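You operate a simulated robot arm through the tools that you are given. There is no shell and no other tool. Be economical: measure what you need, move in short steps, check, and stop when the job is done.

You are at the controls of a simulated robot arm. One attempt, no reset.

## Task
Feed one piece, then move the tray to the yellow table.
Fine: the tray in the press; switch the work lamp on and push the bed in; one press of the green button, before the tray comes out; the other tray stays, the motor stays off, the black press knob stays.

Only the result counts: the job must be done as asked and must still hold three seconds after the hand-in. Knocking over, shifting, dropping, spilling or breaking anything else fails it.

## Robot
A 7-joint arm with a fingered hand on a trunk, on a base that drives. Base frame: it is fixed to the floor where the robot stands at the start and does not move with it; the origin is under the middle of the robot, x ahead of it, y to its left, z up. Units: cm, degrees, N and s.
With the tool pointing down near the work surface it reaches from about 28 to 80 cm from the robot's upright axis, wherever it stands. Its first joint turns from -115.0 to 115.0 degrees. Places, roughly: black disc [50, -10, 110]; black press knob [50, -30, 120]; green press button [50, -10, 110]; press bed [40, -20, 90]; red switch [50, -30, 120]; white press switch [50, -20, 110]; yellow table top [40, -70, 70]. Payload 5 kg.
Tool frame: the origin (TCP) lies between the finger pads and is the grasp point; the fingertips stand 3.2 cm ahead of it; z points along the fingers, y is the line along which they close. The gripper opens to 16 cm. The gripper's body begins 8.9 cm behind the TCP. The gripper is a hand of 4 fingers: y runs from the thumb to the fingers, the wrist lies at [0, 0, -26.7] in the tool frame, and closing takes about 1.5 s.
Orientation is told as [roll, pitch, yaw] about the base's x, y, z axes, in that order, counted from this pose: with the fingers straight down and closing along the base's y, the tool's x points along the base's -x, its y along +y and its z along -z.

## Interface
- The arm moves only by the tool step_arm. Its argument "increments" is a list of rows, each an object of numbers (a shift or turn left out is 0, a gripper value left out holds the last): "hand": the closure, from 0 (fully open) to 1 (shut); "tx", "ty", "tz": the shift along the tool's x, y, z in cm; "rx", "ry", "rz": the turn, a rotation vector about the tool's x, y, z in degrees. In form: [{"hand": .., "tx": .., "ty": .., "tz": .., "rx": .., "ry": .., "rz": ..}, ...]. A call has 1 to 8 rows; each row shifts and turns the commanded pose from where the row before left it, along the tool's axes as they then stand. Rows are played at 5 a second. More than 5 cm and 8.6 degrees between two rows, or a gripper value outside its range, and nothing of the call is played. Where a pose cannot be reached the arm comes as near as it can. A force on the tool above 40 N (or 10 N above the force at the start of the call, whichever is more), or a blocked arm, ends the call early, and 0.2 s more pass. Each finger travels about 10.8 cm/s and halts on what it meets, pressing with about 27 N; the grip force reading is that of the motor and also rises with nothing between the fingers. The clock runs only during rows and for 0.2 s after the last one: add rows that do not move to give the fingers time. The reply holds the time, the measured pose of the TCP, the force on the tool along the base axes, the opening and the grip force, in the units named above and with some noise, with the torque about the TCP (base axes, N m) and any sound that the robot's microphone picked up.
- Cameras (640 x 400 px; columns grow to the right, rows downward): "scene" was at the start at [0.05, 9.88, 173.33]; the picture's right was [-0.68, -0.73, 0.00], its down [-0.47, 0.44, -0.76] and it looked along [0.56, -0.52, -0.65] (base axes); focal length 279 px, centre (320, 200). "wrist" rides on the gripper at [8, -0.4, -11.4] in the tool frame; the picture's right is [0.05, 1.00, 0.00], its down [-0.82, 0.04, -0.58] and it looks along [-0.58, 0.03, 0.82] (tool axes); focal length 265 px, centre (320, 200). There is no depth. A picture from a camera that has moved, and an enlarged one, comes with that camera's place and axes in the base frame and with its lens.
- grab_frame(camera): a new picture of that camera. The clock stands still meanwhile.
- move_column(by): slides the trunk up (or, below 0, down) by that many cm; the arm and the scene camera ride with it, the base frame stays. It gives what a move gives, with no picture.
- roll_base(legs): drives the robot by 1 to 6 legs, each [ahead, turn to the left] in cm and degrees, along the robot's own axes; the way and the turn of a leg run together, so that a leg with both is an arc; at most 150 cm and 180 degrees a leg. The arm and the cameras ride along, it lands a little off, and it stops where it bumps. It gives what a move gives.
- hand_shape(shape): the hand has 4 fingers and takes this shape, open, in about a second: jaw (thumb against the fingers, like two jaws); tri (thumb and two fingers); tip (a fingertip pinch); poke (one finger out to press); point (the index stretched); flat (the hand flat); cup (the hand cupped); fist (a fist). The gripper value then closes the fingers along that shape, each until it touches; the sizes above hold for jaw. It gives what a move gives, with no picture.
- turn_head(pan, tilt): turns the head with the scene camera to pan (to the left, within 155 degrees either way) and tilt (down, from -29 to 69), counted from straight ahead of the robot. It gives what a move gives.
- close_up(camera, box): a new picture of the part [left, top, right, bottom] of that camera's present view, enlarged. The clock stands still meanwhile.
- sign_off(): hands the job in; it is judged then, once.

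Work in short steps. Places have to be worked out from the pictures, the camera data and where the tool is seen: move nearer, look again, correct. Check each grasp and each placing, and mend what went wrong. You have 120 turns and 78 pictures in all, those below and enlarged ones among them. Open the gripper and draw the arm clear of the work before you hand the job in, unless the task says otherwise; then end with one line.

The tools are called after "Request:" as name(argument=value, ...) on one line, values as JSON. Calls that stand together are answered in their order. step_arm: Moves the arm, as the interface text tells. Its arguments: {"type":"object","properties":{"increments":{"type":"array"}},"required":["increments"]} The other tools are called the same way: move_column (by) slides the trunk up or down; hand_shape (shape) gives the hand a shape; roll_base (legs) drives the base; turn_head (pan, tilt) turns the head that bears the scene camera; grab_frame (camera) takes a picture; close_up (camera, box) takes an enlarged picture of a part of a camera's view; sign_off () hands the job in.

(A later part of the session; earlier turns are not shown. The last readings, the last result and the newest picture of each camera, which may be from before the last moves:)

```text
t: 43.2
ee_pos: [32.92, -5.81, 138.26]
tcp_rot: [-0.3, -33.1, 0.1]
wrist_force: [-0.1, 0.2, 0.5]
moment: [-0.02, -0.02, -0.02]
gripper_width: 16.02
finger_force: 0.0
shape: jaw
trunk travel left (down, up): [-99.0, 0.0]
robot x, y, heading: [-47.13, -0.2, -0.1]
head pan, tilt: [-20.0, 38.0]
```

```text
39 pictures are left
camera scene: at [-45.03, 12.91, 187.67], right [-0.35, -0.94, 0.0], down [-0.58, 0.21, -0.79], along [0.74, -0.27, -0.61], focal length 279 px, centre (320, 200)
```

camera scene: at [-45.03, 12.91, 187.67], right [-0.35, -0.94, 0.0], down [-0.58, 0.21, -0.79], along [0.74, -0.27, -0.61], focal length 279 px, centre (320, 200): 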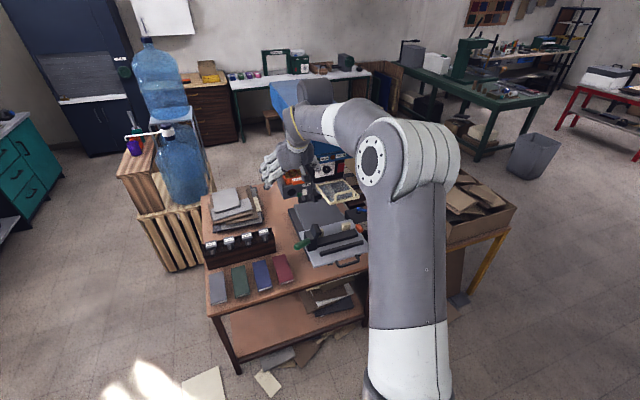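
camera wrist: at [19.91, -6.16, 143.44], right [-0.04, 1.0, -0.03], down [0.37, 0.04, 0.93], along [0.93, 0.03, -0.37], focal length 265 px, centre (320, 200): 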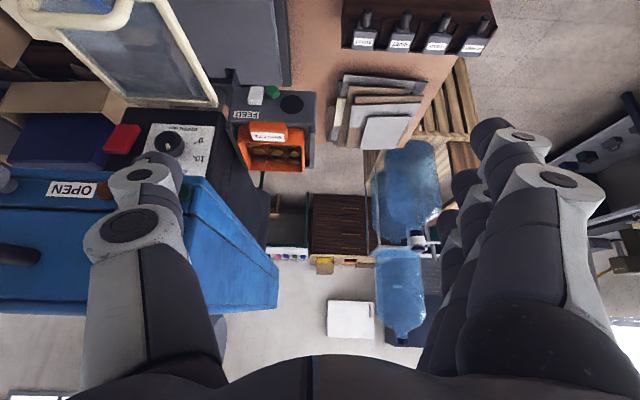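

Good configuration, and the rocker measures at about (53,-15.8,112.4). I descend to a pose with the thumb tip about 7 cm in front of it.

Request:
step_arm(increments=[{"tx": 0.54, "ty": -0.32, "tz": 4.22}, {"tx": 0.54, "ty": -0.32, "tz": 4.22}, {"tx": 0.54, "ty": -0.32, "tz": 4.22}, {"tx": 0.54, "ty": -0.32, "tz": 4.22}, {"tx": 0.54, "ty": -0.32, "tz": 4.22}, {"tx": 0.54, "ty": -0.32, "tz": 4.22}])

Request:
grab_frame(camera="wrist")

Request:
close_up(camera="scene", box=[220, 110, 380, 210])

```text
t: 44.6
ee_pos: [44.3, -7.97, 114.9]
tcp_rot: [-0.3, -32.7, 0.1]
wrist_force: [0.4, -0.2, 0.6]
moment: [0.01, 0.03, -0.04]
gripper_width: 16.02
finger_force: 0.1
shape: jaw
trunk travel left (down, up): [-99.0, 0.0]
robot x, y, heading: [-46.61, 0.33, -0.3]
head pan, tilt: [-20.0, 38.0]
```

```text
38 pictures are left
camera wrist: at [31.3, -8.32, 120.18], right [-0.04, 1.0, -0.03], down [0.37, 0.05, 0.93], along [0.93, 0.03, -0.38], focal length 265 px, centre (320, 200)
```

wrist: 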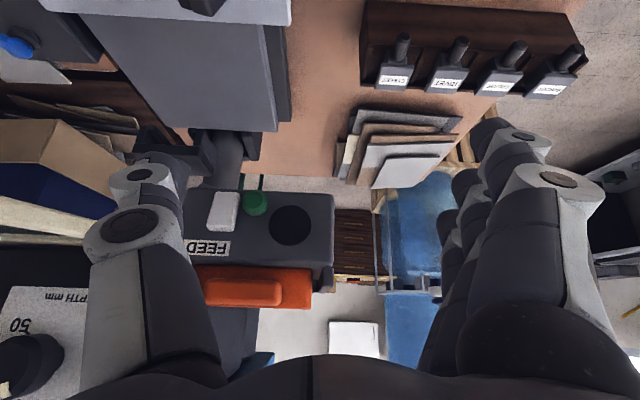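

```text
4.00 times, centred on (300, 160) of scene
camera zoom: at [-44.46, 12.81, 187.67], right [-0.35, -0.94, 0.0], down [-0.58, 0.21, -0.79], along [0.74, -0.27, -0.62], focal length 1118 px, centre (400, 360)
```

zoom: 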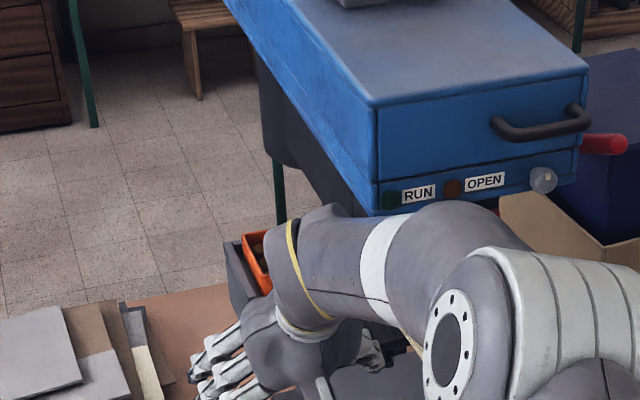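

The thumb tip is near (46,-16.4,112.2) and the rocker face near x 52.5. I shift 0.4 cm left and creep forward.

Request:
step_arm(increments=[{"ty": 0.4, "tx": -1.68, "tz": 1.08}, {"tx": -1.68, "tz": 1.08}, {"tx": -0.42, "tz": 0.27}, {"tx": -0.42, "tz": 0.27}, {"tx": -0.42, "tz": 0.27}])

Request:
close_up(camera="wrist", box=[120, 130, 340, 268])

```text
t: 45.8
ee_pos: [49.62, -7.56, 114.92]
tcp_rot: [-0.4, -32.8, 0.1]
wrist_force: [1.0, 0.1, 0.0]
moment: [0.0, 0.02, 0.02]
gripper_width: 15.96
finger_force: 0.0
shape: jaw
trunk travel left (down, up): [-99.0, 0.0]
robot x, y, heading: [-46.55, -0.05, -0.2]
head pan, tilt: [-20.0, 38.0]
```

```text
2.90 times, centred on (230, 199) of wrist
camera zoom: at [36.66, -7.91, 120.11], right [-0.04, 1.0, -0.03], down [0.37, 0.05, 0.93], along [0.93, 0.03, -0.37], focal length 769 px, centre (581, 203)
```

zoom: 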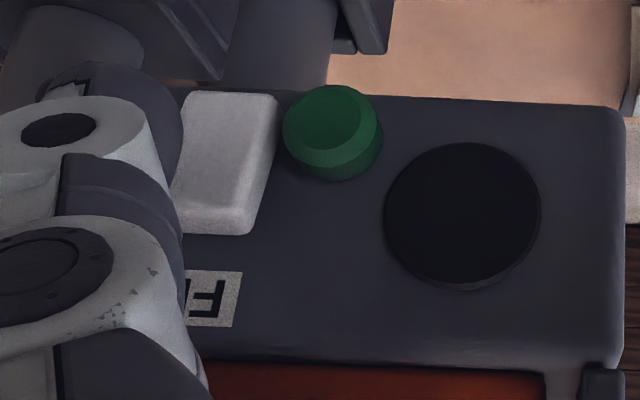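

No contact yet; the thumb overlaps the rocker's right-hand side. I continue in small steps until there is contact.

Request:
step_arm(increments=[{"tx": -0.34, "tz": 0.22, "ty": 0.3}, {"tx": -0.34, "tz": 0.22}, {"tx": -0.34, "tz": 0.22}, {"tx": -0.34, "tz": 0.22}])

Request:
close_up(camera="wrist", box=[120, 130, 340, 268])

```text
t: 46.8
ee_pos: [51.09, -7.19, 114.95]
tcp_rot: [-0.2, -32.8, 0.1]
wrist_force: [-14.5, 3.9, 6.1]
moment: [-0.54, 0.13, -1.32]
gripper_width: 15.99
finger_force: 0.0
shape: jaw
trunk travel left (down, up): [-99.0, 0.0]
robot x, y, heading: [-46.78, -0.2, -0.3]
head pan, tilt: [-20.0, 38.0]
heard: click
```

```text
2.90 times, centred on (230, 199) of wrist
camera zoom: at [38.06, -7.54, 120.29], right [-0.04, 1.0, -0.03], down [0.37, 0.05, 0.93], along [0.93, 0.03, -0.37], focal length 769 px, centre (581, 203)
```

zoom: 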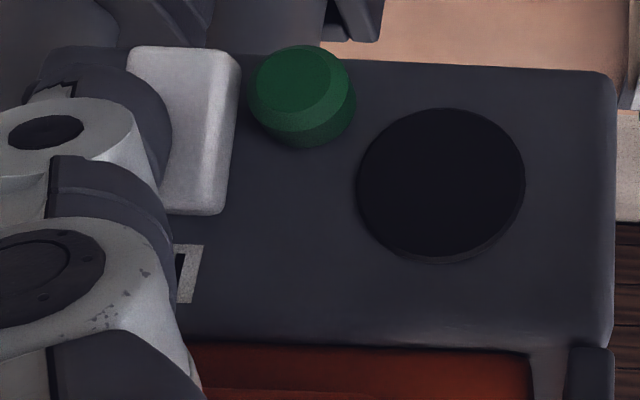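

A click at 14.5 N contact. I back off and see what changed.

Request:
step_arm(increments=[{"tx": 1.7, "tz": -1.1}, {"tx": 3.4, "tz": -2.2}, {"tx": 3.4, "tz": -2.2}])

Request:
grab_frame(camera="wrist")

Request:
close_up(camera="wrist", box=[160, 130, 380, 268])

```text
t: 47.6
ee_pos: [41.11, -7.82, 114.81]
tcp_rot: [-0.3, -32.8, 0.2]
wrist_force: [0.0, -0.3, -0.5]
moment: [-0.02, -0.02, 0.0]
gripper_width: 16.01
finger_force: 0.1
shape: jaw
trunk travel left (down, up): [-99.0, 0.0]
robot x, y, heading: [-46.77, -0.03, -0.1]
head pan, tilt: [-20.0, 38.0]
```

```text
34 pictures are left
camera wrist: at [28.16, -8.03, 120.11], right [-0.04, 1.0, -0.03], down [0.37, 0.05, 0.93], along [0.93, 0.03, -0.37], focal length 265 px, centre (320, 200)
```

wrist: 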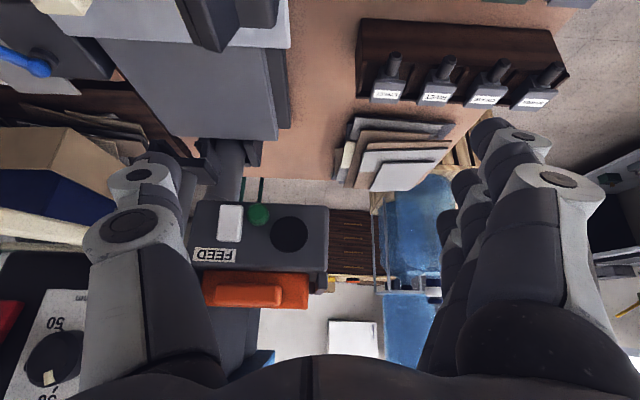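

```text
2.90 times, centred on (270, 199) of wrist
camera zoom: at [28.16, -8.03, 120.11], right [-0.04, 1.0, -0.03], down [0.37, 0.05, 0.93], along [0.93, 0.03, -0.37], focal length 769 px, centre (465, 203)
```

zoom: 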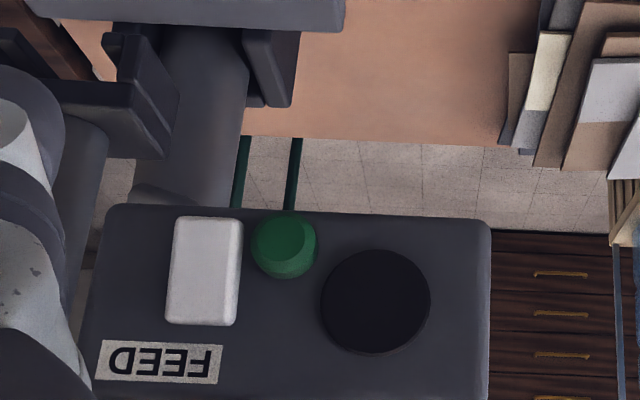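

The rocker's tilt looks changed. I lift the arm back over and look at the press for lamp or indicator changes.

Request:
step_arm(increments=[{"tx": -0.5, "tz": -4.4}, {"tx": -0.5, "tz": -4.4}, {"tx": -0.5, "tz": -4.4}, {"tx": -0.5, "tz": -4.4}, {"tx": -0.5, "tz": -4.4}])

Request:
step_arm(increments=[{"ty": 4, "tx": 2.5, "tz": -1.6}, {"ty": 4, "tx": 2.5, "tz": -1.6}, {"ty": 4, "tx": 2.5, "tz": -1.6}])

Request:
close_up(camera="scene", box=[220, 90, 420, 290])

Request:
close_up(camera="wrist", box=[0, 0, 320, 200])

```text
t: 48.8
ee_pos: [31.21, -6.83, 134.94]
tcp_rot: [-0.3, -32.8, 0.2]
wrist_force: [0.4, -0.1, -0.1]
moment: [0.01, -0.04, -0.02]
gripper_width: 16.0
finger_force: 0.1
shape: jaw
trunk travel left (down, up): [-99.0, 0.0]
robot x, y, heading: [-46.58, 0.51, -0.4]
head pan, tilt: [-20.0, 38.0]
```

```text
t: 49.6
ee_pos: [22.07, 5.38, 135.05]
tcp_rot: [-0.3, -32.9, 0.3]
wrist_force: [-0.5, 1.0, 0.0]
moment: [-0.03, -0.04, -0.03]
gripper_width: 15.98
finger_force: 0.2
shape: jaw
trunk travel left (down, up): [-99.0, 0.0]
robot x, y, heading: [-46.88, 0.28, -0.3]
head pan, tilt: [-20.0, 38.0]
```

```text
2.00 times, centred on (320, 190) of scene
camera zoom: at [-44.93, 13.18, 187.64], right [-0.35, -0.94, 0.0], down [-0.58, 0.21, -0.79], along [0.74, -0.27, -0.61], focal length 559 px, centre (320, 220)
```

zoom: 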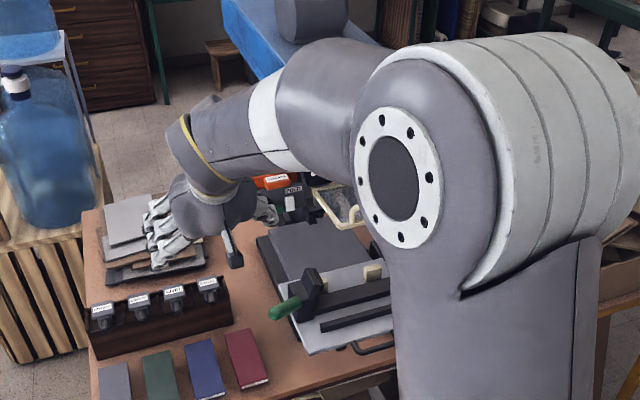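

```text
2.00 times, centred on (160, 100) of wrist
camera zoom: at [9.22, 5.07, 140.22], right [-0.04, 1.0, -0.03], down [0.37, 0.05, 0.93], along [0.93, 0.03, -0.37], focal length 531 px, centre (640, 400)
```

zoom: 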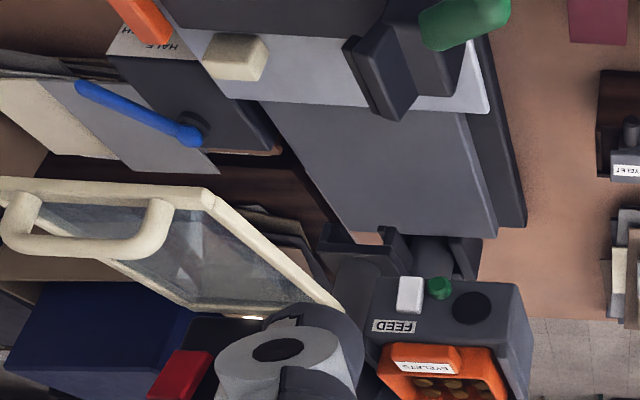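

A bright light now shows under the head beside the guard, so the work lamp is on and no motor sound was heard. Next is the bed: I move the hand to in front of its handle, staying high and closing the jaw.

Request:
step_arm(increments=[{"tx": 1.2, "tz": -0.8, "ty": -3.8, "hand": 1}, {"tx": 1.2, "tz": -0.8, "ty": -3.8}, {"tx": 1.2, "tz": -0.8, "ty": -3.8}, {"tx": 1.2, "tz": -0.8, "ty": -3.8}, {"tx": 1.2, "tz": -0.8, "ty": -3.8}, {"tx": 1.2, "tz": -0.8, "ty": -3.8}, {"tx": 1.2, "tz": -0.8, "ty": -3.8}, {"tx": 1.2, "tz": -0.8, "ty": -3.8}])

Request:
grab_frame(camera="scene")

```text
t: 51.4
ee_pos: [10.78, -25.68, 135.09]
tcp_rot: [-0.3, -32.8, 0.1]
wrist_force: [0.3, -0.5, 1.0]
moment: [-0.02, 0.0, 0.01]
gripper_width: 0.0
finger_force: 27.2
shape: jaw
trunk travel left (down, up): [-99.0, 0.0]
robot x, y, heading: [-46.6, -0.01, -0.4]
head pan, tilt: [-20.0, 38.0]
```

```text
30 pictures are left
camera scene: at [-44.73, 12.67, 187.67], right [-0.35, -0.94, 0.0], down [-0.58, 0.21, -0.79], along [0.74, -0.27, -0.62], focal length 279 px, centre (320, 200)
```

scene: 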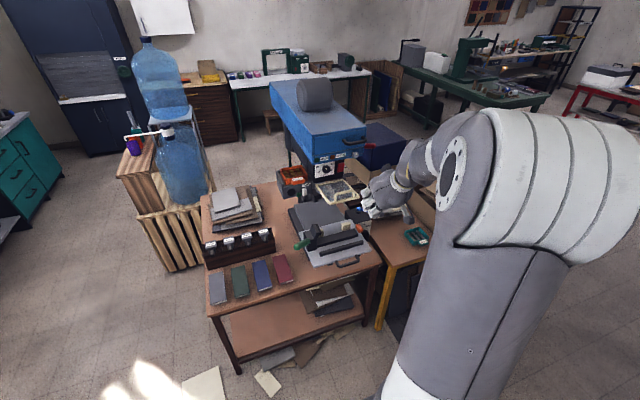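

Clear. I lower the hand straight down in front of the bed handle, and tilt to 45°.

Request:
step_arm(increments=[{"tx": 2.41, "tz": 3.74}, {"tx": 2.41, "tz": 3.74}, {"tx": 2.41, "tz": 3.74}, {"tx": 2.41, "tz": 3.74}, {"tx": 2.41, "tz": 3.74}, {"tx": 2.41, "tz": 3.74}, {"tx": 2.41, "tz": 3.74}, {"tx": 2.41, "tz": 3.74}])

Request:
step_arm(increments=[{"ry": -6}, {"ry": -6}])

Request:
grab_frame(camera="wrist")

Request:
close_up(camera="scene", box=[270, 160, 470, 285])

```text
t: 53.2
ee_pos: [10.8, -25.82, 99.6]
tcp_rot: [-0.3, -32.9, 0.3]
wrist_force: [-0.7, -0.2, 0.1]
moment: [-0.01, 0.01, 0.06]
gripper_width: 0.01
finger_force: 27.1
shape: jaw
trunk travel left (down, up): [-99.0, 0.0]
robot x, y, heading: [-46.6, 0.05, -0.3]
head pan, tilt: [-20.0, 38.0]
```

```text
t: 53.8
ee_pos: [10.88, -25.84, 99.69]
tcp_rot: [-0.5, -44.9, 0.3]
wrist_force: [0.0, -0.1, 0.1]
moment: [0.01, 0.03, 0.01]
gripper_width: 0.02
finger_force: 27.0
shape: jaw
trunk travel left (down, up): [-99.0, 0.0]
robot x, y, heading: [-46.56, 0.07, -0.2]
head pan, tilt: [-20.0, 38.0]
```

```text
29 pictures are left
camera wrist: at [-2.93, -26.17, 102.04], right [-0.04, 1.0, -0.04], down [0.17, 0.05, 0.98], along [0.98, 0.03, -0.17], focal length 265 px, centre (320, 200)
```

wrist: 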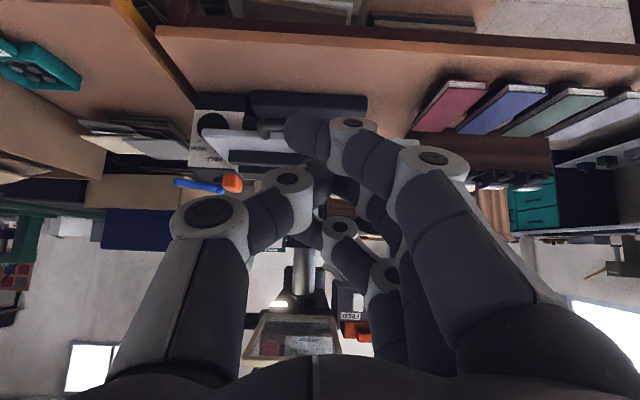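

```text
3.20 times, centred on (370, 222) of scene
camera zoom: at [-44.68, 12.83, 187.67], right [-0.35, -0.94, 0.0], down [-0.58, 0.21, -0.79], along [0.74, -0.27, -0.62], focal length 894 px, centre (160, 128)
```

zoom: 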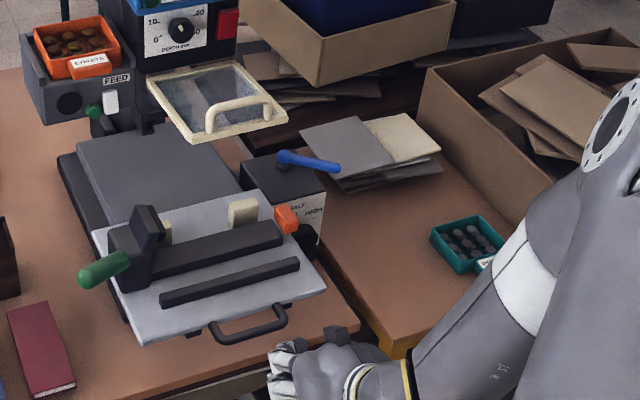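

Lamp light confirmed, and the guard and trays are undisturbed. The handle bar is near (24,-25,89) with the bench top at z 84. I lower to 91.5 and move forward to contact.

Request:
step_arm(increments=[{"tx": 2.9, "tz": 2.9}, {"tx": 2.9, "tz": 2.9}, {"tx": -2.1, "tz": 2.1}, {"tx": -2.1, "tz": 2.1}, {"tx": -1, "tz": 1}, {"tx": -1, "tz": 1}])

Request:
close_up(camera="scene", box=[270, 160, 470, 285])

```text
t: 55.2
ee_pos: [19.73, -26.0, 91.21]
tcp_rot: [-0.4, -44.7, 0.2]
wrist_force: [-0.4, 0.7, 1.1]
moment: [0.06, 0.03, -0.04]
gripper_width: 0.01
finger_force: 26.6
shape: jaw
trunk travel left (down, up): [-99.0, 0.0]
robot x, y, heading: [-46.55, 0.24, -0.1]
head pan, tilt: [-20.0, 38.0]
```

```text
3.20 times, centred on (370, 222) of scene
camera zoom: at [-44.59, 12.85, 187.66], right [-0.35, -0.94, 0.0], down [-0.58, 0.21, -0.79], along [0.74, -0.27, -0.62], focal length 894 px, centre (160, 128)
```

zoom: 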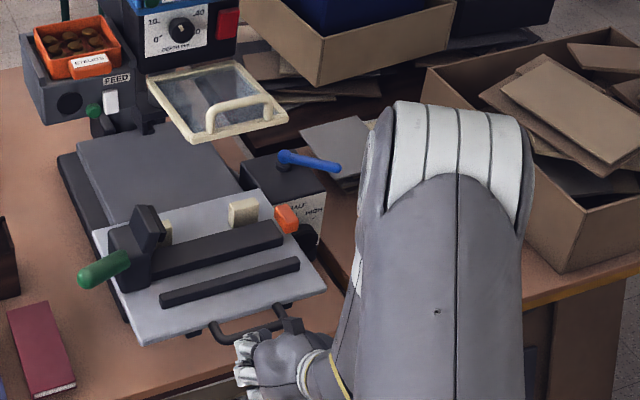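

The hand is just behind the handle. I push on forward in steps, watching the force.

Request:
step_arm(increments=[{"tx": -0.8, "tz": 0.8}, {"tx": -0.8, "tz": 0.8}, {"tx": -0.8, "tz": 0.8}, {"tx": -0.8, "tz": 0.8}, {"tx": -0.8, "tz": 0.8}, {"tx": -0.8, "tz": 0.8}])

Request:
close_up(camera="scene", box=[270, 160, 470, 285])

```text
t: 56.6
ee_pos: [26.48, -25.9, 91.21]
tcp_rot: [-0.4, -44.9, 0.2]
wrist_force: [-0.4, 0.2, 2.3]
moment: [-0.01, -0.01, 0.0]
gripper_width: 0.0
finger_force: 26.8
shape: jaw
trunk travel left (down, up): [-99.0, 0.0]
robot x, y, heading: [-46.72, 0.08, -0.3]
head pan, tilt: [-20.0, 38.0]
```

```text
3.20 times, centred on (370, 222) of scene
camera zoom: at [-44.68, 12.85, 187.66], right [-0.35, -0.94, 0.0], down [-0.58, 0.21, -0.79], along [0.74, -0.27, -0.62], focal length 894 px, centre (160, 128)
```

zoom: 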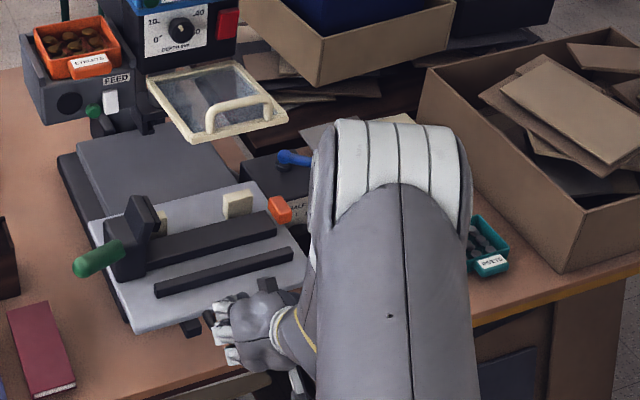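

The bed has started moving with little resistance. I keep pushing.

Request:
step_arm(increments=[{"tx": -1, "tz": 1}, {"tx": -1, "tz": 1}, {"tx": -1, "tz": 1}, {"tx": -1, "tz": 1}, {"tx": -1, "tz": 1}])

Request:
close_up(camera="scene", box=[270, 160, 470, 285])

```text
t: 57.8
ee_pos: [33.74, -25.93, 91.31]
tcp_rot: [-0.4, -44.7, 0.2]
wrist_force: [-0.7, 0.6, 1.4]
moment: [0.03, -0.03, -0.03]
gripper_width: 0.02
finger_force: 26.8
shape: jaw
trunk travel left (down, up): [-99.0, 0.0]
robot x, y, heading: [-46.54, 0.18, -0.6]
head pan, tilt: [-20.0, 38.0]
```

```text
3.20 times, centred on (370, 222) of scene
camera zoom: at [-44.67, 12.84, 187.66], right [-0.35, -0.94, 0.0], down [-0.58, 0.21, -0.79], along [0.74, -0.27, -0.62], focal length 894 px, centre (160, 128)
```

zoom: 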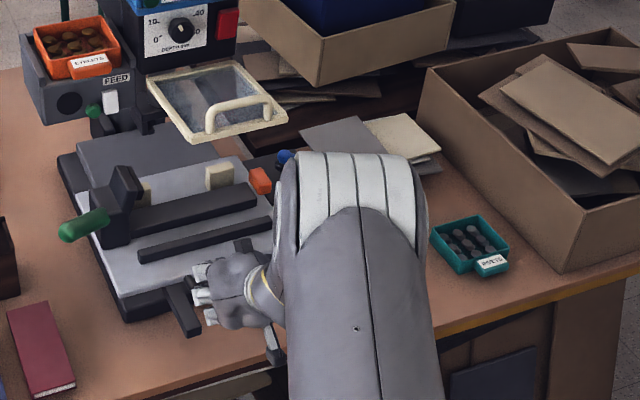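

The bed slides in smoothly. Continuing.

Request:
step_arm(increments=[{"tx": -1, "tz": 1}, {"tx": -1, "tz": 1}, {"tx": -1, "tz": 1}, {"tx": -0.8, "tz": 0.8}])

Request:
close_up(camera="scene", box=[270, 160, 470, 285])

```text
t: 58.8
ee_pos: [38.88, -25.88, 91.11]
tcp_rot: [-0.3, -44.9, 0.3]
wrist_force: [-1.3, 0.1, 3.0]
moment: [0.04, -0.02, 0.04]
gripper_width: 0.0
finger_force: 26.7
shape: jaw
trunk travel left (down, up): [-99.0, 0.0]
robot x, y, heading: [-47.03, 0.07, -0.2]
head pan, tilt: [-20.0, 38.0]
```

```text
3.20 times, centred on (370, 222) of scene
camera zoom: at [-44.7, 12.84, 187.66], right [-0.35, -0.94, 0.0], down [-0.58, 0.21, -0.79], along [0.74, -0.27, -0.62], focal length 894 px, centre (160, 128)
```

zoom: 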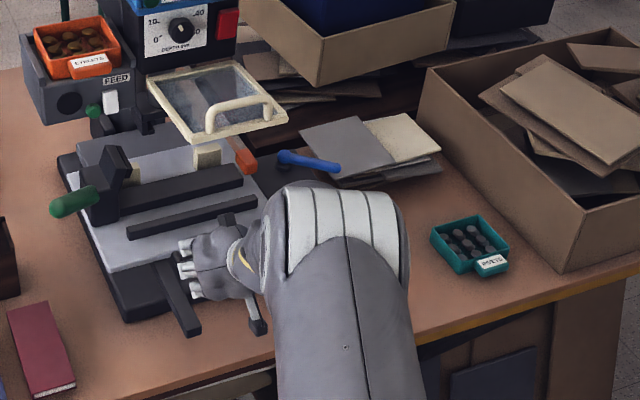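

A few centimetres remain; I push in smaller steps until it stops.

Request:
step_arm(increments=[{"tx": -0.7, "tz": 0.7}, {"tx": -0.7, "tz": 0.7}, {"tx": -0.7, "tz": 0.7}, {"tx": -0.7, "tz": 0.7}, {"tx": -0.7, "tz": 0.7}, {"tx": -0.7, "tz": 0.7}])

Request:
close_up(camera="scene", box=[270, 160, 470, 285])

```text
t: 60.2
ee_pos: [44.92, -25.9, 91.18]
tcp_rot: [-0.4, -45.0, 0.3]
wrist_force: [-0.4, -0.7, 1.3]
moment: [0.01, 0.01, -0.01]
gripper_width: 0.02
finger_force: 27.5
shape: jaw
trunk travel left (down, up): [-99.0, 0.0]
robot x, y, heading: [-46.51, 0.05, -0.2]
head pan, tilt: [-20.0, 38.0]
```

```text
3.20 times, centred on (370, 222) of scene
camera zoom: at [-44.66, 12.84, 187.66], right [-0.35, -0.94, 0.0], down [-0.58, 0.21, -0.79], along [0.74, -0.27, -0.62], focal length 894 px, centre (160, 128)
```

zoom: 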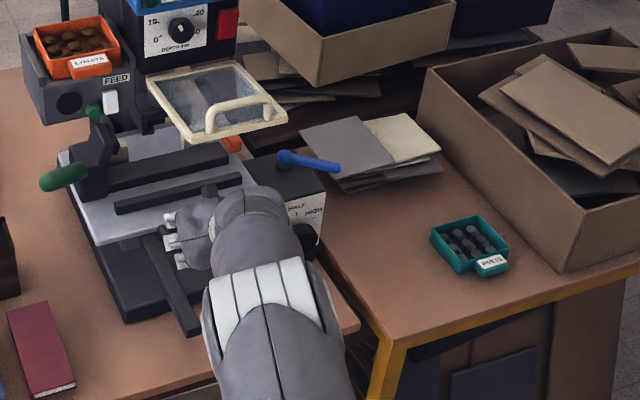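

Still free-moving. I continue towards its end stop.

Request:
step_arm(increments=[{"tx": -0.6, "tz": 0.6}, {"tx": -0.6, "tz": 0.6}, {"tx": -0.6, "tz": 0.6}, {"tx": -0.6, "tz": 0.6}, {"tx": -0.6, "tz": 0.6}])

Request:
close_up(camera="scene", box=[270, 160, 470, 285])

```text
t: 61.4
ee_pos: [46.44, -26.01, 91.18]
tcp_rot: [-0.5, -44.8, 0.2]
wrist_force: [-11.1, -2.6, 6.8]
moment: [-0.02, 0.17, 0.08]
gripper_width: 0.0
finger_force: 27.3
shape: jaw
out of reach, approached as far as the arm can: row 3, 4, 5
trunk travel left (down, up): [-99.0, 0.0]
robot x, y, heading: [-46.73, 0.27, -0.4]
head pan, tilt: [-20.0, 38.0]
```

```text
3.20 times, centred on (370, 222) of scene
camera zoom: at [-44.91, 12.82, 187.67], right [-0.35, -0.94, 0.0], down [-0.58, 0.21, -0.79], along [0.74, -0.27, -0.61], focal length 894 px, centre (160, 128)
```

zoom: 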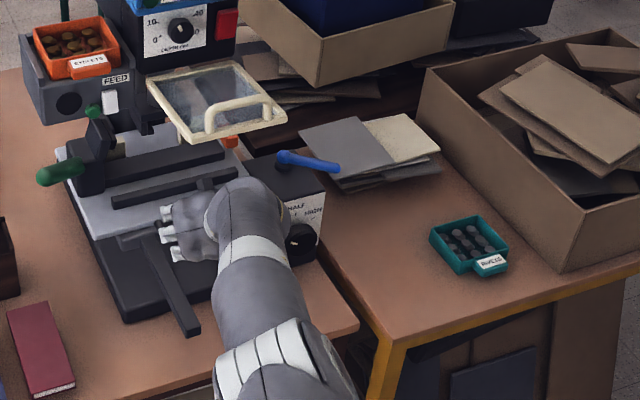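

The arm ran out of reach with 11 N opposing, so either the end stop is here or nearly. I nudge the base forward 2 cm to test.

Request:
roll_base(legs=[[2, 0]])

```text
t: 62.4
ee_pos: [48.61, -25.76, 90.92]
tcp_rot: [-0.1, -44.5, 0.3]
wrist_force: [-2.7, 1.2, 1.8]
moment: [0.05, 0.07, -0.05]
gripper_width: 0.0
finger_force: 27.0
shape: jaw
trunk travel left (down, up): [-99.0, 0.0]
robot x, y, heading: [-44.48, 0.25, -0.3]
head pan, tilt: [-20.0, 38.0]
stopped in leg 1: the force on the tool passed its limit at 54 N (the readings are from after the stop); the commanded pose is now the measured one
```

It advanced about 2 cm and then met 54 N. I verify it is a firm stop with a gentle push.

Request:
step_arm(increments=[{"tx": -0.25, "tz": 0.25}, {"tx": -0.25, "tz": 0.25}, {"tx": -0.25, "tz": 0.25}, {"tx": -0.25, "tz": 0.25}])

Request:
close_up(camera="scene", box=[270, 160, 430, 260])

```text
t: 63.4
ee_pos: [48.53, -25.72, 90.76]
tcp_rot: [-0.1, -44.5, 0.1]
wrist_force: [-5.0, -2.0, -0.9]
moment: [0.01, 0.09, -0.06]
gripper_width: 0.0
finger_force: 27.0
shape: jaw
out of reach, approached as far as the arm can: row 1, 2, 3
trunk travel left (down, up): [-99.0, 0.0]
robot x, y, heading: [-44.57, -0.08, -0.3]
head pan, tilt: [-20.0, 38.0]
```

```text
4.00 times, centred on (350, 210) of scene
camera zoom: at [-42.63, 12.78, 187.66], right [-0.35, -0.94, 0.0], down [-0.58, 0.21, -0.79], along [0.74, -0.27, -0.62], focal length 1118 px, centre (200, 160)
```

zoom: 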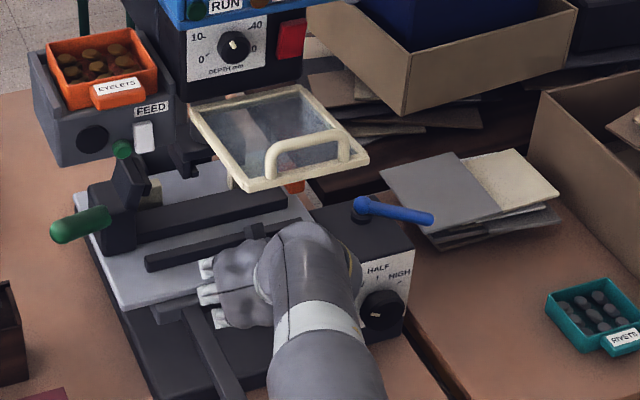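

The arm itself is at its limit, so this isn't conclusive. I draw the hand back 6 cm, drive 6 cm closer, and push again with reach to spare.

Request:
step_arm(increments=[{"tx": 2.1, "tz": -2.1}, {"tx": 2.1, "tz": -2.1}, {"tx": 1.4, "tz": -1.4}])

Request:
roll_base(legs=[[6, 0]])

Request:
step_arm(increments=[{"tx": -0.5, "tz": 0.5}, {"tx": -0.5, "tz": 0.5}, {"tx": -0.5, "tz": 0.5}])

```text
t: 64.1
ee_pos: [47.74, -27.06, 90.51]
tcp_rot: [0.0, -45.8, 0.3]
wrist_force: [-1.3, 5.1, 16.6]
moment: [0.46, -0.03, -0.21]
gripper_width: 0.0
finger_force: 27.1
shape: jaw
out of reach, approached as far as the arm can: row 1, 2, 3
trunk travel left (down, up): [-99.0, 0.0]
robot x, y, heading: [-44.59, 0.38, -0.1]
head pan, tilt: [-20.0, 38.0]
stopped in row 3: the force on the tool passed its limit at 43 N (the readings are from after the stop); the commanded pose is now the measured one
```

```text
t: 65.0
ee_pos: [49.33, -26.95, 90.08]
tcp_rot: [0.2, -45.2, 0.3]
wrist_force: [-28.8, 9.3, 18.9]
moment: [0.95, 0.31, -0.55]
gripper_width: 0.0
finger_force: 26.8
shape: jaw
trunk travel left (down, up): [-99.0, 0.0]
robot x, y, heading: [-42.0, 0.25, -0.0]
head pan, tilt: [-20.0, 38.0]
stopped in leg 1: the force on the tool passed its limit at 89 N (the readings are from after the stop); the commanded pose is now the measured one
```

```text
t: 65.8
ee_pos: [49.33, -26.96, 90.1]
tcp_rot: [0.2, -45.1, 0.4]
wrist_force: [-32.6, 10.8, 22.7]
moment: [1.1, 0.33, -0.58]
gripper_width: 0.0
finger_force: 27.1
shape: jaw
out of reach, approached as far as the arm can: row 1, 2, 3
trunk travel left (down, up): [-99.0, 0.0]
robot x, y, heading: [-42.43, -0.33, -0.2]
head pan, tilt: [-20.0, 38.0]
```

The reading is a steady 32 N with the hand not moving, so the bed seems to be at its stop. The retract was also hindered, so I look before moving.

Request:
close_up(camera="scene", box=[270, 160, 430, 260])

Request:
grab_frame(camera="wrist")

```text
4.00 times, centred on (350, 210) of scene
camera zoom: at [-40.93, 13.08, 187.66], right [-0.34, -0.94, 0.0], down [-0.57, 0.21, -0.79], along [0.74, -0.27, -0.61], focal length 1118 px, centre (200, 160)
```

zoom: 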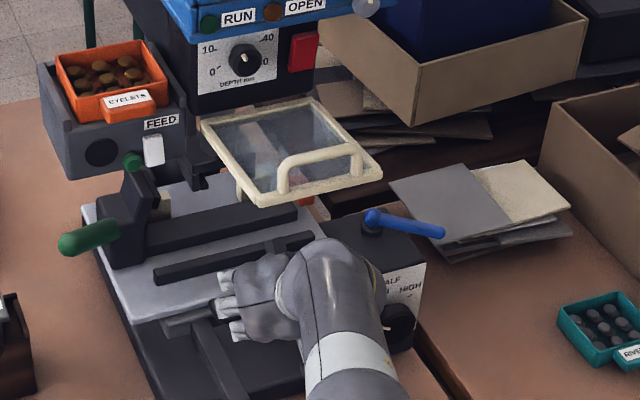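

```text
19 pictures are left
camera wrist: at [35.44, -27.52, 92.37], right [-0.04, 1.0, -0.04], down [0.16, 0.04, 0.99], along [0.99, 0.04, -0.17], focal length 265 px, centre (320, 200)
```

wrist: 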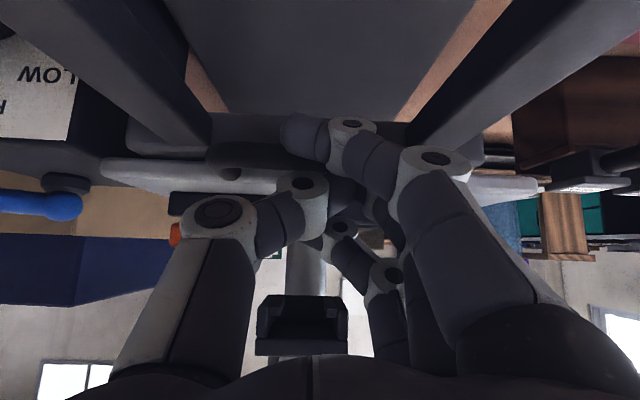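

The bed shifted out slightly when I retracted, because a finger hooked the handle loop. I withdraw along the fingers' own axis (back and up) to disengage.

Request:
step_arm(increments=[{"tz": -2}, {"tz": -3}, {"tz": -3}, {"tz": -4}])

Request:
close_up(camera="scene", box=[270, 160, 430, 260])

```text
t: 66.4
ee_pos: [48.92, -28.38, 90.44]
tcp_rot: [0.3, -43.8, 0.7]
wrist_force: [-14.8, 8.0, 5.6]
moment: [0.38, 0.4, -0.19]
gripper_width: 0.0
finger_force: 27.2
shape: jaw
out of reach, approached as far as the arm can: row 1, 2, 3
trunk travel left (down, up): [-99.0, 0.0]
robot x, y, heading: [-42.13, -0.26, -0.4]
head pan, tilt: [-20.0, 38.0]
stopped in row 3: the force on the tool passed its limit at 53 N (the readings are from after the stop); the commanded pose is now the measured one
```

```text
4.00 times, centred on (350, 210) of scene
camera zoom: at [-40.53, 12.91, 187.66], right [-0.34, -0.94, 0.0], down [-0.58, 0.21, -0.79], along [0.74, -0.27, -0.61], focal length 1118 px, centre (200, 160)
```

zoom: 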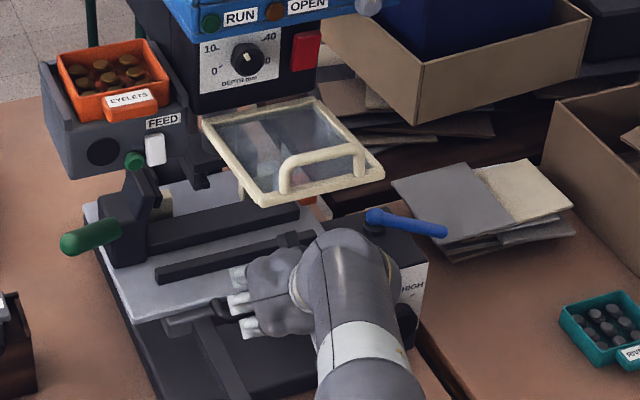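

The backward pull still snags. I try lifting straight up, since the handle loop is open vertically.

Request:
step_arm(increments=[{"tx": -0.7, "tz": -0.7}, {"tx": -0.7, "tz": -0.7}, {"tx": -0.7, "tz": -0.7}])

```text
t: 67.0
ee_pos: [48.86, -28.53, 90.58]
tcp_rot: [0.5, -42.6, 0.7]
wrist_force: [-5.4, 3.3, -0.1]
moment: [0.26, 0.14, -0.09]
gripper_width: 0.0
finger_force: 27.3
shape: jaw
out of reach, approached as far as the arm can: row 1, 2
trunk travel left (down, up): [-99.0, 0.0]
robot x, y, heading: [-42.07, 0.34, 0.2]
head pan, tilt: [-20.0, 38.0]
stopped in row 2: the force on the tool passed its limit at 44 N (the readings are from after the stop); the commanded pose is now the measured one
```

The arm seems to be against a wrist limit. I try relaxing the pitch toward vertical while staying in place.

Request:
step_arm(increments=[{"ry": 3}, {"ry": 3}, {"ry": 3}])

```text
t: 67.8
ee_pos: [47.16, -26.84, 90.57]
tcp_rot: [0.3, -33.9, 0.6]
wrist_force: [2.2, -11.1, 14.7]
moment: [-0.02, -0.08, -0.18]
gripper_width: 0.0
finger_force: 26.8
shape: jaw
out of reach, approached as far as the arm can: row 1, 2, 3
trunk travel left (down, up): [-99.0, 0.0]
robot x, y, heading: [-42.01, 0.07, 0.0]
head pan, tilt: [-20.0, 38.0]
```

Some freedom returned. I try lifting again from this pitch.

Request:
step_arm(increments=[{"tx": -0.5, "tz": -1}, {"tx": -0.6, "tz": -1.2}, {"tx": -0.6, "tz": -1.2}, {"tx": -0.6, "tz": -1.2}])

Request:
close_up(camera="scene", box=[270, 140, 470, 265])

```text
t: 69.0
ee_pos: [44.94, -27.1, 91.37]
tcp_rot: [1.0, -30.9, -0.2]
wrist_force: [-0.5, -0.7, -0.2]
moment: [-0.01, 0.0, 0.0]
gripper_width: 0.0
finger_force: 26.8
shape: jaw
out of reach, approached as far as the arm can: row 1, 2, 3, 4
trunk travel left (down, up): [-99.0, 0.0]
robot x, y, heading: [-42.2, -0.23, -0.2]
head pan, tilt: [-20.0, 38.0]
stopped in row 4: the arm was blocked; the commanded pose is now the measured one
```

```text
3.20 times, centred on (370, 202) of scene
camera zoom: at [-42.13, 13.45, 187.83], right [-0.34, -0.94, 0.0], down [-0.57, 0.21, -0.79], along [0.75, -0.27, -0.61], focal length 894 px, centre (160, 192)
```

zoom: 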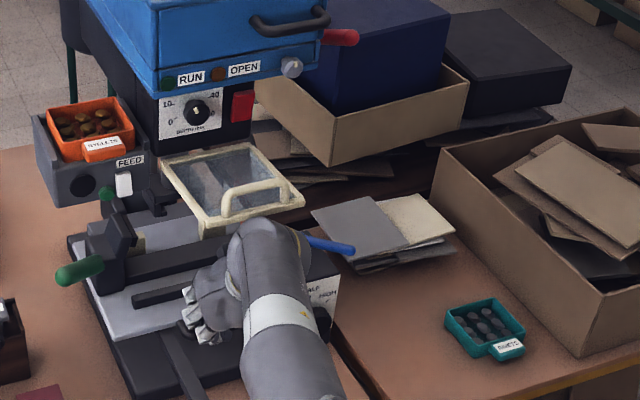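

The wrist may also be up against the guard from below, so up is the wrong way. I drive the base back to pull everything clear; the bed can be pushed again.

Request:
roll_base(legs=[[-8, 0]])

Request:
close_up(camera="scene", box=[270, 140, 470, 265])

```text
t: 70.0
ee_pos: [38.15, -26.96, 91.13]
tcp_rot: [1.2, -30.9, -0.4]
wrist_force: [0.4, 0.5, 2.6]
moment: [0.05, -0.06, -0.03]
gripper_width: 0.0
finger_force: 27.2
shape: jaw
trunk travel left (down, up): [-99.0, 0.0]
robot x, y, heading: [-50.32, 0.27, 0.1]
head pan, tilt: [-20.0, 38.0]
```

```text
3.20 times, centred on (370, 202) of scene
camera zoom: at [-48.65, 12.85, 187.66], right [-0.34, -0.94, 0.0], down [-0.58, 0.21, -0.79], along [0.74, -0.27, -0.61], focal length 894 px, centre (160, 192)
```

zoom: 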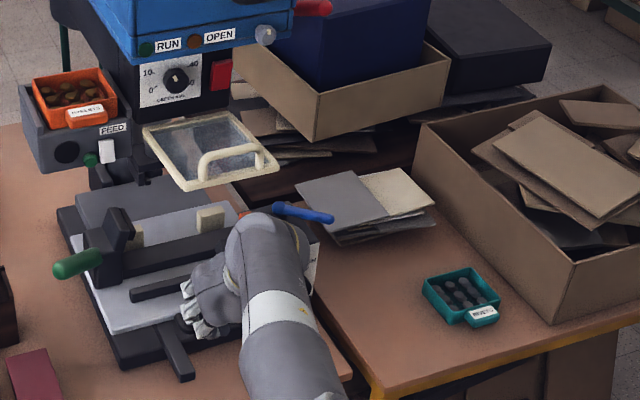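

The bed came partway out with the hand, but the guard is unchanged and the hand is no longer under it. I lift the hand straight up out of the loop.

Request:
step_arm(increments=[{"tx": -0.8, "tz": -1.3}, {"tx": -1.5, "tz": -2.5}, {"tx": -1.5, "tz": -2.5}, {"tx": -1.5, "tz": -2.5}])

```text
t: 71.0
ee_pos: [40.45, -28.16, 100.81]
tcp_rot: [1.3, -30.8, -0.2]
wrist_force: [0.6, 0.6, -0.1]
moment: [-0.01, 0.02, -0.01]
gripper_width: 0.02
finger_force: 27.2
shape: jaw
out of reach, approached as far as the arm can: row 1, 2, 3, 4
trunk travel left (down, up): [-99.0, 0.0]
robot x, y, heading: [-50.13, -0.14, 0.1]
head pan, tilt: [-20.0, 38.0]
```

The hand is free. I retract toward myself, above the handle, then turn the hand 90° so the fingertips lie side by side along the bar and cannot hook it.

Request:
step_arm(increments=[{"tx": 3.58, "tz": -2.13}, {"tx": 3.58, "tz": -2.13}, {"tx": 3.58, "tz": -2.13}, {"tx": 3.58, "tz": -2.13}, {"tx": 3.58, "tz": -2.13}, {"tx": 3.58, "tz": -2.13}, {"tx": 3.58, "tz": -2.13}])

Request:
step_arm(increments=[{"ry": -5}, {"ry": -5}, {"ry": -4}, {"rz": 8.5}, {"rz": 8.5}, {"rz": 8.5}, {"rz": 8.5}, {"rz": 8.5}])

Request:
step_arm(increments=[{"rz": 8.5}, {"rz": 8.5}, {"rz": 8.5}, {"rz": 8.5}, {"rz": 8.5}, {"rz": 5}])

Request:
grab_frame(camera="scene")

```text
t: 72.6
ee_pos: [34.54, -37.86, 96.24]
tcp_rot: [1.4, -30.8, -0.1]
wrist_force: [0.5, 0.0, 0.9]
moment: [-0.01, -0.03, -0.01]
gripper_width: 0.02
finger_force: 27.4
shape: jaw
out of reach, approached as far as the arm can: row 1, 2, 3, 4, 5, 6, 7
trunk travel left (down, up): [-99.0, 0.0]
robot x, y, heading: [-50.11, 0.38, 0.2]
head pan, tilt: [-20.0, 38.0]
```

```text
t: 74.4
ee_pos: [37.09, -39.63, 95.28]
tcp_rot: [34.7, -30.3, -52.4]
wrist_force: [-1.0, 0.3, 0.2]
moment: [0.01, -0.02, 0.0]
gripper_width: 0.01
finger_force: 26.9
shape: jaw
out of reach, approached as far as the arm can: row 1, 2, 3
trunk travel left (down, up): [-99.0, 0.0]
robot x, y, heading: [-50.51, -0.3, 0.2]
head pan, tilt: [-20.0, 38.0]
```

```text
t: 75.8
ee_pos: [37.13, -39.57, 95.17]
tcp_rot: [44.8, 1.3, -89.7]
wrist_force: [0.4, -0.1, -1.3]
moment: [-0.04, 0.0, 0.0]
gripper_width: 0.0
finger_force: 27.1
shape: jaw
trunk travel left (down, up): [-99.0, 0.0]
robot x, y, heading: [-50.64, 0.26, 0.2]
head pan, tilt: [-20.0, 38.0]
```

```text
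15 pictures are left
camera scene: at [-48.43, 12.84, 187.66], right [-0.34, -0.94, 0.0], down [-0.58, 0.21, -0.79], along [0.74, -0.27, -0.62], focal length 279 px, centre (320, 200)
```

scene: 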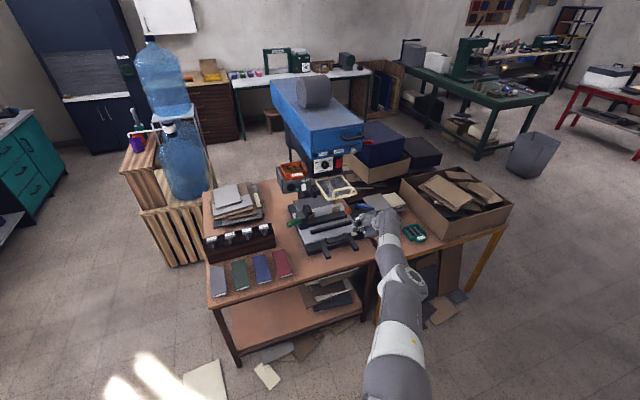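

The arm is nearly straight, so pulling radially stalls. I try backing out along the tool axis in small steps and watch whether the elbow folds.

Request:
step_arm(increments=[{"tz": -2}, {"tz": -2}, {"tz": -2}])

```text
t: 76.6
ee_pos: [36.51, -41.96, 98.21]
tcp_rot: [44.7, 1.1, -89.6]
wrist_force: [-1.1, -0.9, -0.9]
moment: [-0.02, -0.01, 0.02]
gripper_width: 0.0
finger_force: 27.2
shape: jaw
out of reach, approached as far as the arm can: row 1, 2, 3
trunk travel left (down, up): [-99.0, 0.0]
robot x, y, heading: [-50.72, 0.31, -0.1]
head pan, tilt: [-20.0, 38.0]
```

The pull is still tangential only. I inspect the elbow's configuration before choosing a way out.

Request:
close_up(camera="scene", box=[290, 190, 530, 400])

```text
1.90 times, centred on (410, 295) of scene
camera zoom: at [-48.46, 12.81, 187.66], right [-0.34, -0.94, 0.0], down [-0.58, 0.21, -0.79], along [0.74, -0.27, -0.62], focal length 532 px, centre (149, 19)
```

zoom: 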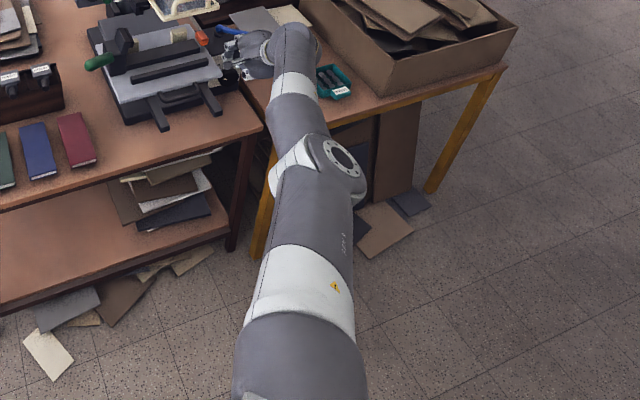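

The elbow lies out to the right, so with the hand pointing straight ahead the wrist is at its bend limit. I let the hand yaw left while backing away.

Request:
step_arm(increments=[{"ry": 5.6, "rz": -5.6}, {"ry": 5.6, "rz": -5.6}, {"ry": 5.6, "rz": -5.6, "ty": -1, "tz": -1}, {"ry": 5.6, "rz": -5.6, "ty": -1, "tz": -1}, {"ty": -1.4, "tz": -1.4}, {"ty": -1.4, "tz": -1.4}, {"ty": -1.4, "tz": -1.4}, {"ty": -1.4, "tz": -1.4}])

```text
t: 78.4
ee_pos: [24.68, -42.59, 98.15]
tcp_rot: [45.4, 1.0, -57.7]
wrist_force: [0.0, -0.2, -1.0]
moment: [-0.02, -0.04, -0.02]
gripper_width: 0.0
finger_force: 27.1
shape: jaw
out of reach, approached as far as the arm can: row 1, 2, 3, 4, 6, 7, 8
trunk travel left (down, up): [-99.0, 0.0]
robot x, y, heading: [-50.82, 0.13, 0.1]
head pan, tilt: [-20.0, 38.0]
```

That works. I continue back and up to a comfortable, higher pose.

Request:
step_arm(increments=[{"tx": 1.6, "ty": 0.3, "tz": -3.9}, {"tx": 1.6, "ty": 0.3, "tz": -3.9}, {"tx": 1.6, "ty": 0.3, "tz": -3.9}, {"tx": 1.6, "ty": 0.3, "tz": -3.9}, {"ty": 3, "tz": -3}, {"ty": 3, "tz": -3}, {"ty": 3, "tz": -3}, {"ty": 3, "tz": -3}])

```text
t: 80.2
ee_pos: [19.35, -51.0, 124.88]
tcp_rot: [45.3, 1.0, -57.9]
wrist_force: [-0.4, 0.0, -0.5]
moment: [-0.02, -0.02, -0.02]
gripper_width: 0.0
finger_force: 27.4
shape: jaw
out of reach, approached as far as the arm can: row 1, 2, 3, 4, 5, 7
trunk travel left (down, up): [-99.0, 0.0]
robot x, y, heading: [-50.21, -0.15, 0.0]
head pan, tilt: [-20.0, 38.0]
```

Next I bring the hand upright (pointing down) and square to restore the good elbow posture.

Request:
step_arm(increments=[{"rx": 7.5}, {"rx": 7.5}, {"rx": 7.5}, {"rx": 7.5}, {"rx": 7.5}, {"rx": 7.5}])

Request:
step_arm(increments=[{"rz": -8.3}, {"rz": -8.3}, {"rz": -8.3}, {"rz": -8.3}, {"rz": -8.3}, {"rz": -8.3}, {"rz": -8.3}])

Request:
grab_frame(camera="scene")

```text
t: 81.6
ee_pos: [14.22, -49.44, 125.93]
tcp_rot: [0.3, 0.9, -57.9]
wrist_force: [-0.2, -0.9, -0.4]
moment: [0.04, -0.02, -0.01]
gripper_width: 0.0
finger_force: 26.8
shape: jaw
out of reach, approached as far as the arm can: row 1, 2, 3, 4, 5, 6
trunk travel left (down, up): [-99.0, 0.0]
robot x, y, heading: [-50.33, -0.01, 0.1]
head pan, tilt: [-20.0, 38.0]
```

```text
t: 83.2
ee_pos: [14.21, -49.31, 126.02]
tcp_rot: [1.0, 0.2, 0.4]
wrist_force: [0.0, -0.6, -0.2]
moment: [-0.03, 0.01, -0.02]
gripper_width: 0.0
finger_force: 26.7
shape: jaw
trunk travel left (down, up): [-99.0, 0.0]
robot x, y, heading: [-50.22, 0.11, 0.2]
head pan, tilt: [-20.0, 38.0]
```

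```text
13 pictures are left
camera scene: at [-48.41, 12.86, 187.66], right [-0.34, -0.94, 0.0], down [-0.58, 0.21, -0.79], along [0.74, -0.27, -0.62], focal length 279 px, centre (320, 200)
```

scene: 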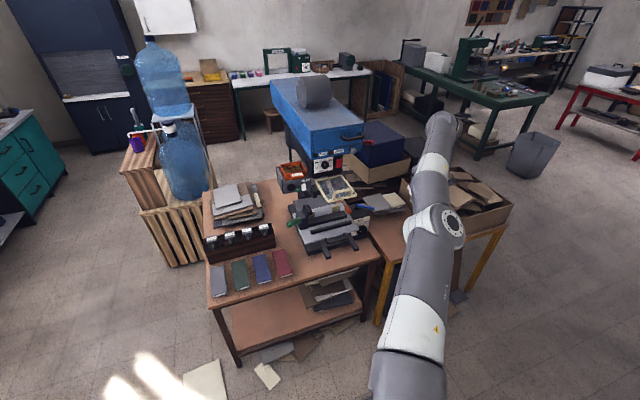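

Upright and all is undisturbed. I now fold the arm in toward (0,-25).

Request:
step_arm(increments=[{"tx": 2, "ty": 3.2}, {"tx": 2, "ty": 3.2}, {"tx": 2, "ty": 3.2}, {"tx": 2, "ty": 3.2}, {"tx": 2, "ty": 3.2}, {"tx": 2, "ty": 3.2}, {"tx": 2, "ty": 3.2}])

```text
t: 84.8
ee_pos: [17.65, -42.82, 130.18]
tcp_rot: [1.1, 0.4, 0.2]
wrist_force: [0.4, 0.3, 0.3]
moment: [0.0, 0.0, -0.01]
gripper_width: 0.0
finger_force: 27.0
shape: jaw
out of reach, approached as far as the arm can: row 1, 2, 3, 4, 5, 6, 7
trunk travel left (down, up): [-99.0, 0.0]
robot x, y, heading: [-50.35, 0.28, 0.1]
head pan, tilt: [-20.0, 38.0]
```

The elbow is close to its straight singularity, but it crept inward slightly. I keep commanding the radial fold.

Request:
step_arm(increments=[{"tx": 4.2, "ty": 2.6}, {"tx": 4.2, "ty": 2.6}, {"tx": 4.2, "ty": 2.6}, {"tx": 4.2, "ty": 2.6}, {"tx": 4.2, "ty": 2.6}, {"tx": 4.2, "ty": 2.6}, {"tx": 4.2, "ty": 2.6}, {"tx": 4.2, "ty": 2.6}])

```text
t: 86.6
ee_pos: [14.1, -43.08, 138.85]
tcp_rot: [1.3, 0.3, 0.3]
wrist_force: [0.0, 0.0, -0.1]
moment: [-0.01, 0.03, -0.01]
gripper_width: 0.0
finger_force: 27.4
shape: jaw
out of reach, approached as far as the arm can: row 1, 2, 3, 4, 5, 6, 7, 8
trunk travel left (down, up): [-99.0, 0.0]
robot x, y, heading: [-50.52, 0.35, 0.1]
head pan, tilt: [-20.0, 38.0]
```

The arm is locked near straight, so radial commands do nothing. A sideways-and-down move should make the elbow contribute and unlock.

Request:
step_arm(increments=[{"tx": -1, "ty": 3.5, "tz": 2.5}, {"tx": -1, "ty": 3.5, "tz": 2.5}, {"tx": 0, "ty": 4, "tz": 2}, {"tx": 0, "ty": 4, "tz": 2}, {"tx": 2, "ty": 3}, {"tx": 4, "ty": 1}, {"tx": 4}, {"tx": 4}])

```text
t: 88.4
ee_pos: [20.61, -34.4, 136.43]
tcp_rot: [1.1, 0.3, 0.3]
wrist_force: [0.3, 0.7, -0.5]
moment: [0.03, -0.03, 0.03]
gripper_width: 0.01
finger_force: 26.8
shape: jaw
out of reach, approached as far as the arm can: row 1, 2, 3, 4, 5, 6, 7, 8
trunk travel left (down, up): [-99.0, 0.0]
robot x, y, heading: [-50.27, 0.12, 0.2]
head pan, tilt: [-20.0, 38.0]
```

I test whether a wrist-roll limit is the obstacle by turning the hand while pulling in.

Request:
step_arm(increments=[{"rz": 8, "tx": 2, "ty": 1}, {"rz": 8, "tx": 2, "ty": 1}, {"rz": 8, "tx": 2, "ty": 1}, {"rz": 8, "tx": 2, "ty": 1}, {"rz": 8, "tx": 2, "ty": 1}, {"rz": 8, "tx": 2, "ty": 1}])

```text
t: 89.8
ee_pos: [20.97, -30.3, 140.41]
tcp_rot: [0.6, 1.1, -45.1]
wrist_force: [0.3, -0.6, 0.0]
moment: [0.03, 0.03, -0.01]
gripper_width: 0.0
finger_force: 26.9
shape: jaw
out of reach, approached as far as the arm can: row 1, 2, 3, 4, 5, 6
trunk travel left (down, up): [-99.0, 0.0]
robot x, y, heading: [-50.5, 0.52, 0.2]
head pan, tilt: [-20.0, 38.0]
```

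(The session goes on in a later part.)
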